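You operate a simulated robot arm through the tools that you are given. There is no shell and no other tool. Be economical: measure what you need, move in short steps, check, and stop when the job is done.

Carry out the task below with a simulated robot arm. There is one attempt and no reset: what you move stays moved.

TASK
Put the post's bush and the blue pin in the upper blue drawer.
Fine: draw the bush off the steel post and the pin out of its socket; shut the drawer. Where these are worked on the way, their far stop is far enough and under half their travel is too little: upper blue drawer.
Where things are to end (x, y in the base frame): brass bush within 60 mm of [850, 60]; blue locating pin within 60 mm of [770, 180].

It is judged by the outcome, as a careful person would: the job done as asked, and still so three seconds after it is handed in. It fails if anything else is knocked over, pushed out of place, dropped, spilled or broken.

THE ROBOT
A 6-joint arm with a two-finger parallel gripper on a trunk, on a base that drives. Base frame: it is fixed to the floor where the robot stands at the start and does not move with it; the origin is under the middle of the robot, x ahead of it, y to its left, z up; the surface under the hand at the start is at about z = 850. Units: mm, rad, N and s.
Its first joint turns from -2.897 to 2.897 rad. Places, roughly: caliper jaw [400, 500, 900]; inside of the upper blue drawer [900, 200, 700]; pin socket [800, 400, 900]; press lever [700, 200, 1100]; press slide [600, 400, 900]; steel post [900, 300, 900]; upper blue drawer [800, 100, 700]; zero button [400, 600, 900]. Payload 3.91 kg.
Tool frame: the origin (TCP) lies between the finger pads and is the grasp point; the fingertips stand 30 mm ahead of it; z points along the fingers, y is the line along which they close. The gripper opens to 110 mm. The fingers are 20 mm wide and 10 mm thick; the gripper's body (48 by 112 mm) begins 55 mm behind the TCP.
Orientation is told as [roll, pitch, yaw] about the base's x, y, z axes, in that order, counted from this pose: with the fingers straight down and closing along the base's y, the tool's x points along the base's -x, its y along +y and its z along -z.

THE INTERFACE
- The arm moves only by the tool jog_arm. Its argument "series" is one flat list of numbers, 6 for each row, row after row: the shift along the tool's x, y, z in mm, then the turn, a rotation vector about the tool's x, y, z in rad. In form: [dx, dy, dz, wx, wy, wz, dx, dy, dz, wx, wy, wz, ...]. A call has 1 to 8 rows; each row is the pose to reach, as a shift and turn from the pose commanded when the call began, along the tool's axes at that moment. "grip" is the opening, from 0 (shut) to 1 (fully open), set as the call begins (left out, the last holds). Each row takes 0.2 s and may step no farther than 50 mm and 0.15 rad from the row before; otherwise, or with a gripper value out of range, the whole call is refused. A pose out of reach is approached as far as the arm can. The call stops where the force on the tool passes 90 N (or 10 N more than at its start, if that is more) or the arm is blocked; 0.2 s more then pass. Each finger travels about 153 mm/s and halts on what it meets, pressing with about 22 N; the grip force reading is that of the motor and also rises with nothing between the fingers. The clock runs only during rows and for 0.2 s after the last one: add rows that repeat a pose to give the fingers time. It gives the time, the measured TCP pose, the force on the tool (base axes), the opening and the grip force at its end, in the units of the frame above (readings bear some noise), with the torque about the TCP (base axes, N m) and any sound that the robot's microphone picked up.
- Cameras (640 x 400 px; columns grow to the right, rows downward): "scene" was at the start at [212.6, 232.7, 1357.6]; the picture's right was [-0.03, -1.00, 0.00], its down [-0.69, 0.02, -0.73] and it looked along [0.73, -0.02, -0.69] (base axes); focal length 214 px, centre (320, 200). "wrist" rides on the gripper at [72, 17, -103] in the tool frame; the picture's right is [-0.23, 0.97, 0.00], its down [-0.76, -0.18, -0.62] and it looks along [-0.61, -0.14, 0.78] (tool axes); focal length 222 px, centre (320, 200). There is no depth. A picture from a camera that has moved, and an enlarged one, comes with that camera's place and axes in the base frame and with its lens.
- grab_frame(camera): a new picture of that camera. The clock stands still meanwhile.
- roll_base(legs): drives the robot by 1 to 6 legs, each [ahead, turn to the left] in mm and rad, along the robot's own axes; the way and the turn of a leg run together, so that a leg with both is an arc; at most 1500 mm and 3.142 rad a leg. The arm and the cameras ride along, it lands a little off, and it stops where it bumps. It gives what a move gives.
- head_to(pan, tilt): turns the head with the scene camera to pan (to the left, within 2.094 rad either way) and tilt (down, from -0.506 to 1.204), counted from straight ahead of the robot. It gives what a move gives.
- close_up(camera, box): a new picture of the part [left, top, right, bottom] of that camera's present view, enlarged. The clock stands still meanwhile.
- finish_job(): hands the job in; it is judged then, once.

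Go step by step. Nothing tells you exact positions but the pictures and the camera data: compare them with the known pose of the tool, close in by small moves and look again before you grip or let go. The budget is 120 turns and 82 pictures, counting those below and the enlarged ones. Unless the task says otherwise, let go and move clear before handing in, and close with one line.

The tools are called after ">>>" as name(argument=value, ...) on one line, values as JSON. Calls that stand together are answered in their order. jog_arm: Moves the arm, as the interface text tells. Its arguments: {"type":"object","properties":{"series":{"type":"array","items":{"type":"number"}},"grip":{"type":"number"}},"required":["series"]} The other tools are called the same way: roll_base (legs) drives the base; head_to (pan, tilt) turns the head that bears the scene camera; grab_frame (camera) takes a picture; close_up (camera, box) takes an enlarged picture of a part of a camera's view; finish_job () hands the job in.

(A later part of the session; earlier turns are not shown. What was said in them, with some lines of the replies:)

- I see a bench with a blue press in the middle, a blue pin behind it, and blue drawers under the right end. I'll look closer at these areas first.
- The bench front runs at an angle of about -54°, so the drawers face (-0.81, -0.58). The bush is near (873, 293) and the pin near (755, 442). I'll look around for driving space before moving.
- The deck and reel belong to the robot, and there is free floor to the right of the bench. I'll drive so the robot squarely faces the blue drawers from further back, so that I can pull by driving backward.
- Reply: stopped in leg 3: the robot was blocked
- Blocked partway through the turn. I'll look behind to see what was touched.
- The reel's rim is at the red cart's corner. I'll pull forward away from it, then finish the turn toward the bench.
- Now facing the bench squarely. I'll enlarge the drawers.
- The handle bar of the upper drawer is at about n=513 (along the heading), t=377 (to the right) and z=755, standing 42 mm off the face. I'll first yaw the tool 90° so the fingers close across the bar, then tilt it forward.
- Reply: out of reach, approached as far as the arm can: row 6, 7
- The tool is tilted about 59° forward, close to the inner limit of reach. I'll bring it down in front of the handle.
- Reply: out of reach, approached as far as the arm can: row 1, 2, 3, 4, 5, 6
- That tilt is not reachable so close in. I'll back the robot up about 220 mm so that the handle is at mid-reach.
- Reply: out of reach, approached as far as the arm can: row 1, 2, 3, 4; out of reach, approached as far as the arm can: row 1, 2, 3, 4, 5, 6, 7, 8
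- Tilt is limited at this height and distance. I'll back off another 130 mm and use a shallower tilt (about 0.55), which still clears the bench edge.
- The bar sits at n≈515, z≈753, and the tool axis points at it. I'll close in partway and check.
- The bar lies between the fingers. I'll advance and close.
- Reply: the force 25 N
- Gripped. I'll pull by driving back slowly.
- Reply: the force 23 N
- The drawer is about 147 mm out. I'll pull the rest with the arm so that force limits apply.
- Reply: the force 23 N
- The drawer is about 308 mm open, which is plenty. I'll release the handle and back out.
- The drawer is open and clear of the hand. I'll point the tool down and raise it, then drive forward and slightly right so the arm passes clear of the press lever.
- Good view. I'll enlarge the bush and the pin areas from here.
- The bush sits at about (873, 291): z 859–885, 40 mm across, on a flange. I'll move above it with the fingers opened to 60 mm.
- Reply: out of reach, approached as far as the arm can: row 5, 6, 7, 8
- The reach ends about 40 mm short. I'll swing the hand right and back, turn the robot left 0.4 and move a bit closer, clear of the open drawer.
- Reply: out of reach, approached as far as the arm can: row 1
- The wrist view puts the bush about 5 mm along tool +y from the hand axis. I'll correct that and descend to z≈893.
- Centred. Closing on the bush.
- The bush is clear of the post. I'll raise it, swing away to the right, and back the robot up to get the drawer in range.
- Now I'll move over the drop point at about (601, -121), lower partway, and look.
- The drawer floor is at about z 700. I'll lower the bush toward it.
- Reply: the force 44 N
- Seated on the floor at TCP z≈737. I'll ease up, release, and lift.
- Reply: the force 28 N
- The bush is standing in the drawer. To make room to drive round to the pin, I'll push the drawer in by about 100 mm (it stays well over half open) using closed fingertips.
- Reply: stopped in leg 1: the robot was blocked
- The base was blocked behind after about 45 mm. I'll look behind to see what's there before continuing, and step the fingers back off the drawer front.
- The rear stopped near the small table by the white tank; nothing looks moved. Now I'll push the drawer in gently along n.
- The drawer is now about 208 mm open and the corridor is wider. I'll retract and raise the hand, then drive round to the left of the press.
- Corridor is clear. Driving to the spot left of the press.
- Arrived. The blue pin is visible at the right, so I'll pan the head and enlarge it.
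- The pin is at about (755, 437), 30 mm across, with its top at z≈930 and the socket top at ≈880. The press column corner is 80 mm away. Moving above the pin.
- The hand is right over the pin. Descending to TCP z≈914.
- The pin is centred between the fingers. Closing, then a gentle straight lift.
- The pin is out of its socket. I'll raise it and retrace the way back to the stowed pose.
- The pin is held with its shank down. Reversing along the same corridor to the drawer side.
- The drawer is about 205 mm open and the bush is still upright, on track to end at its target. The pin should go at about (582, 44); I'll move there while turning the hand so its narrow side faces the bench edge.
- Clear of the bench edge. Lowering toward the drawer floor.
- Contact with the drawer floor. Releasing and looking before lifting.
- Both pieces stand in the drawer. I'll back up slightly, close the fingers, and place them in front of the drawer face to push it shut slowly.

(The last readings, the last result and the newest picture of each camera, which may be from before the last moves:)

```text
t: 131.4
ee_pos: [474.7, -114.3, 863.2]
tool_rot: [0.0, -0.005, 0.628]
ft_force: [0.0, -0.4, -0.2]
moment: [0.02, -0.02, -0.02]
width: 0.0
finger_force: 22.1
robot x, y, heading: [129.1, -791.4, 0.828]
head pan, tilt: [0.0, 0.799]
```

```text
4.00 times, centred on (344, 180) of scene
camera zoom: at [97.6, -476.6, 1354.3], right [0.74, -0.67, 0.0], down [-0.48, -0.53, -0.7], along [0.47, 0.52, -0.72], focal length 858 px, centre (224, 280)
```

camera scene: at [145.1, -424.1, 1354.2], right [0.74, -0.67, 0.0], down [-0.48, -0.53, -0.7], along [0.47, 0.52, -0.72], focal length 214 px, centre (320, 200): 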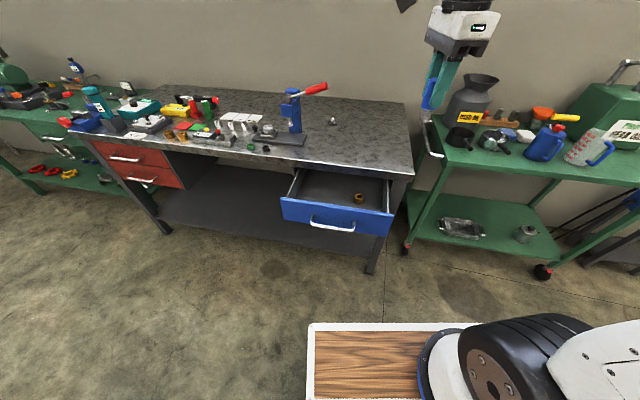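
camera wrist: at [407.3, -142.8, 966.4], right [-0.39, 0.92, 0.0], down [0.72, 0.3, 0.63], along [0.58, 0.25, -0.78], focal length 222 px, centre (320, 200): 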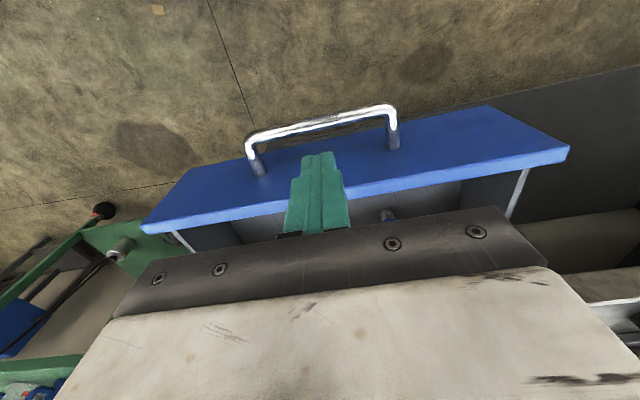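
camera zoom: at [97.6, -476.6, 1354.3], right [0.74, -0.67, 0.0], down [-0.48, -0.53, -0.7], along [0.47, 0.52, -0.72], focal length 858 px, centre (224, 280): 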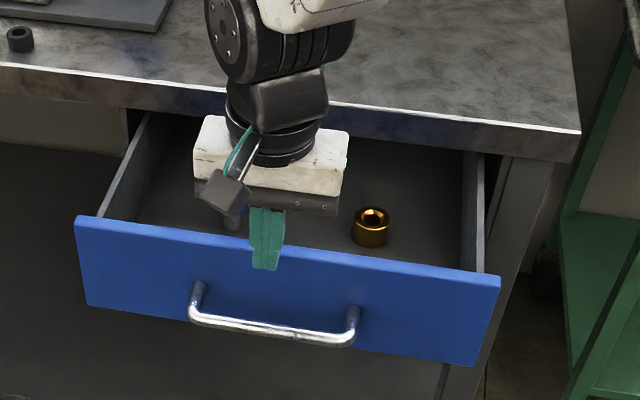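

The fingers are in front of the face. Lower to z≈813 and push slowly along n.

>>> jog_arm(series=[0, 0, 25, 0, 0, 0, 0, 0, 50, 0, 0, 0, -8, 0, 50, 0, 0, 0, -16, 0, 50, 0, 0, 0, -24, 0, 50, 0, 0, 0, -32, 0, 50, 0, 0, 0, -41, 0, 50, 0, 0, 0, -50, 0, 50, 0, 0, 0])

>>> jog_arm(series=[-9, 0, 0, 0, 0, 0, -18, 0, 0, 0, 0, 0, -27, 0, 0, 0, 0, 0, -36, 0, 0, 0, 0, 0, -45, 0, 0, 0, 0, 0, -54, 0, 0, 0, 0, 0, -63, 0, 0, 0, 0, 0, -72, 0, 0, 0, 0, 0])

>>> close_up(camera="scene", box=[264, 130, 424, 230])

```text
t: 133.2
ee_pos: [516.5, -85.9, 812.7]
tool_rot: [-0.001, -0.006, 0.628]
ft_force: [-0.2, -0.4, 0.8]
moment: [-0.01, 0.02, -0.02]
width: 0.2
finger_force: 22.2
robot x, y, heading: [133.1, -790.3, 0.832]
head pan, tilt: [0.0, 0.799]
```

```text
t: 135.0
ee_pos: [574.9, -41.9, 812.7]
tool_rot: [0.002, -0.005, 0.628]
ft_force: [-0.1, 0.3, 0.2]
moment: [-0.01, -0.01, -0.02]
width: 0.0
finger_force: 22.1
robot x, y, heading: [129.3, -787.8, 0.836]
head pan, tilt: [0.0, 0.799]
```

```text
4.00 times, centred on (344, 180) of scene
camera zoom: at [97.7, -476.3, 1354.2], right [0.74, -0.67, 0.0], down [-0.48, -0.53, -0.7], along [0.47, 0.52, -0.72], focal length 858 px, centre (224, 280)
```

zoom: 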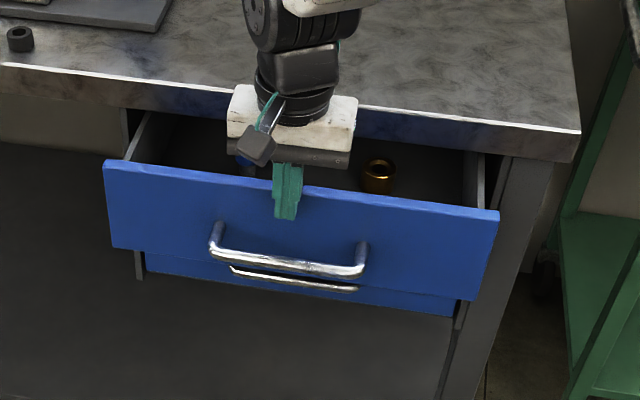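

The drawer is about half closed and both pieces are still upright. I'll continue while tilting the fingertips forward so that they lead ahead of the bench edge.

>>> jog_arm(series=[-5, 0, 0, 0, -0.05, 0, -10, 0, 0, 0, -0.1, 0, -15, 0, 0, 0, -0.15, 0, -20, 0, 0, 0, -0.2, 0, -25, 0, 0, 0, -0.25, 0, -34, 0, 0, 0, -0.25, 0, -43, 0, 0, 0, -0.25, 0, -52, 0, 0, 0, -0.25, 0])

>>> close_up(camera="scene", box=[264, 130, 424, 230])

```text
t: 136.8
ee_pos: [617.3, -9.9, 813.6]
tool_rot: [0.0, -0.255, 0.628]
ft_force: [0.5, 0.8, -0.3]
moment: [-0.04, 0.02, 0.0]
width: 0.1
finger_force: 21.8
robot x, y, heading: [132.0, -791.1, 0.838]
head pan, tilt: [0.0, 0.799]
```

```text
4.00 times, centred on (344, 180) of scene
camera zoom: at [97.7, -476.2, 1354.2], right [0.74, -0.67, 0.0], down [-0.48, -0.53, -0.7], along [0.47, 0.52, -0.72], focal length 858 px, centre (224, 280)
```

zoom: 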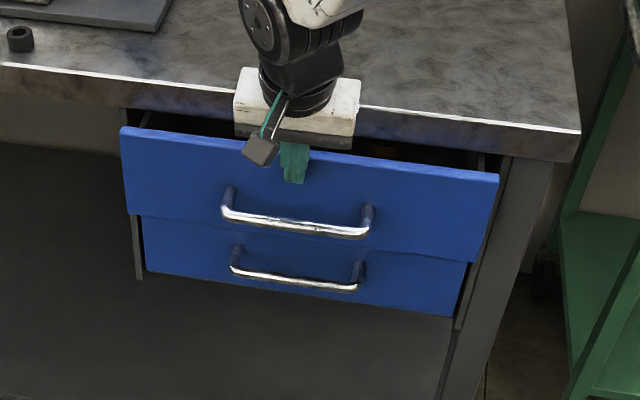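

>>> jog_arm(series=[-7.7, 0, 2, 0, 0, 0, -15.5, 0, 4, 0, 0, 0, -23.2, 0, 6, 0, 0, 0, -31, 0, 8.1, 0, 0, 0, -36.8, 0, 9.6, 0, 0, 0])

>>> jog_arm(series=[-3.9, 0, 1, 0, 0, 0, -7.7, 0, 2, 0, 0, 0, -11.6, 0, 3, 0, 0, 0, -15.5, 0, 4, 0, 0, 0])

>>> close_up(camera="scene", box=[264, 130, 424, 230])

```text
t: 138.0
ee_pos: [647.0, 12.1, 813.5]
tool_rot: [0.0, -0.255, 0.628]
ft_force: [0.5, 0.4, 0.4]
moment: [0.01, -0.01, 0.0]
width: 0.1
finger_force: 22.3
robot x, y, heading: [133.3, -788.7, 0.833]
head pan, tilt: [0.0, 0.799]
```

```text
t: 139.0
ee_pos: [651.9, 16.2, 809.6]
tool_rot: [-0.006, -0.237, 0.631]
ft_force: [-13.7, -11.2, 4.8]
moment: [0.01, -0.11, -0.15]
width: 0.0
finger_force: 21.4
robot x, y, heading: [129.3, -788.3, 0.836]
head pan, tilt: [0.0, 0.799]
stopped in row 4: the force on the tool passed its limit at 98 N (the readings are from after the stop); the commanded pose is now the measured one
```

```text
4.00 times, centred on (344, 180) of scene
camera zoom: at [96.0, -477.4, 1354.3], right [0.74, -0.67, 0.0], down [-0.48, -0.53, -0.7], along [0.47, 0.52, -0.72], focal length 858 px, centre (224, 280)
```

zoom: 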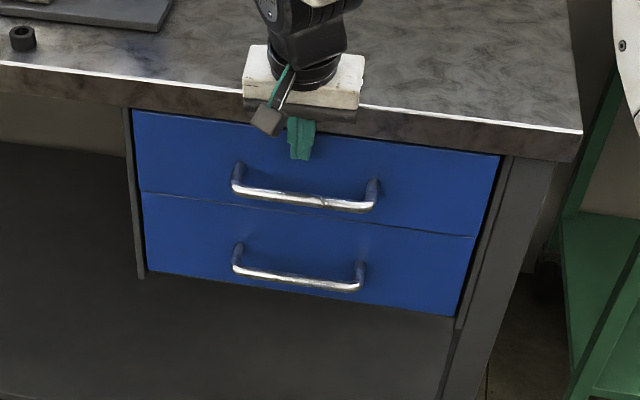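

The drawer has hit its stop and looks flush. I'll retract the hand and check.

>>> jog_arm(series=[30, 0, -8, 0, 0, 0, 75, 0, -20, 0, 0, 0, 100, 0, -60, 0, 0, 0, 112, 0, -105, 0, 0, 0, 124, 0, -150, 0, 0, 0, 136, 0, -195, 0, 0, 0])

>>> close_up(camera="scene", box=[264, 150, 392, 230])

>>> grab_frame(camera="scene")

```text
t: 140.4
ee_pos: [510.3, -89.5, 965.3]
tool_rot: [-0.007, -0.239, 0.63]
ft_force: [-0.2, 1.1, -0.8]
moment: [-0.03, 0.01, 0.01]
width: 0.0
finger_force: 22.2
robot x, y, heading: [130.4, -792.8, 0.835]
head pan, tilt: [0.0, 0.799]
```

```text
5.00 times, centred on (328, 190) of scene
camera zoom: at [97.1, -476.3, 1354.1], right [0.74, -0.67, 0.0], down [-0.48, -0.53, -0.7], along [0.47, 0.52, -0.72], focal length 1072 px, centre (280, 250)
```

zoom: 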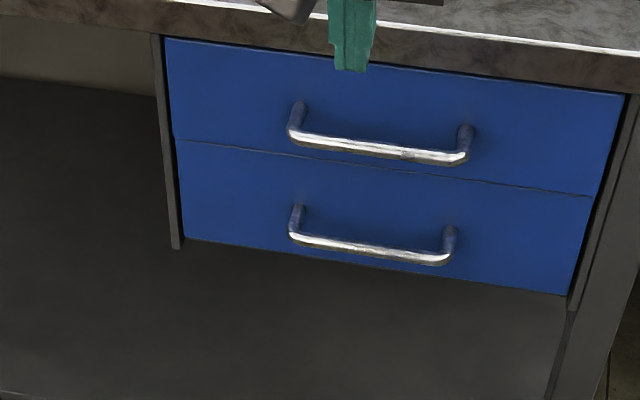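

```text
9 pictures are left
camera scene: at [97.1, -476.3, 1354.1], right [0.74, -0.67, 0.0], down [-0.48, -0.53, -0.7], along [0.47, 0.52, -0.72], focal length 214 px, centre (320, 200)
```

scene: 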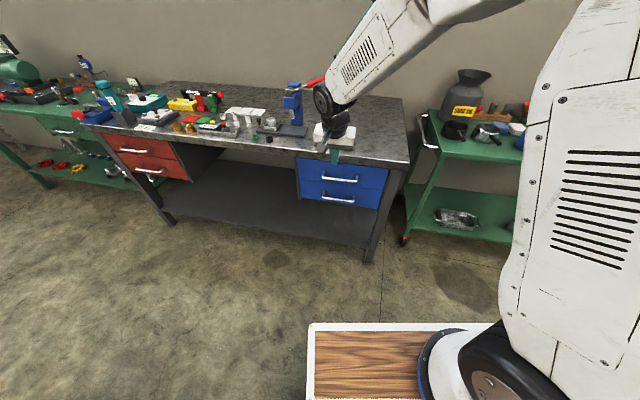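

The upper blue drawer is shut flush, the hand is clear, and nothing else on the bench looks moved. Handing in.

>>> finish_job()

```text
The job is handed in.
```

The brass bush and the blue pin are in the upper blue drawer, and the drawer is shut; I set both down within tolerance of their targets, but couldn't see inside after closing it. The robot base bumped the red cart and something behind it (I think the small table) while driving; neither looked moved.
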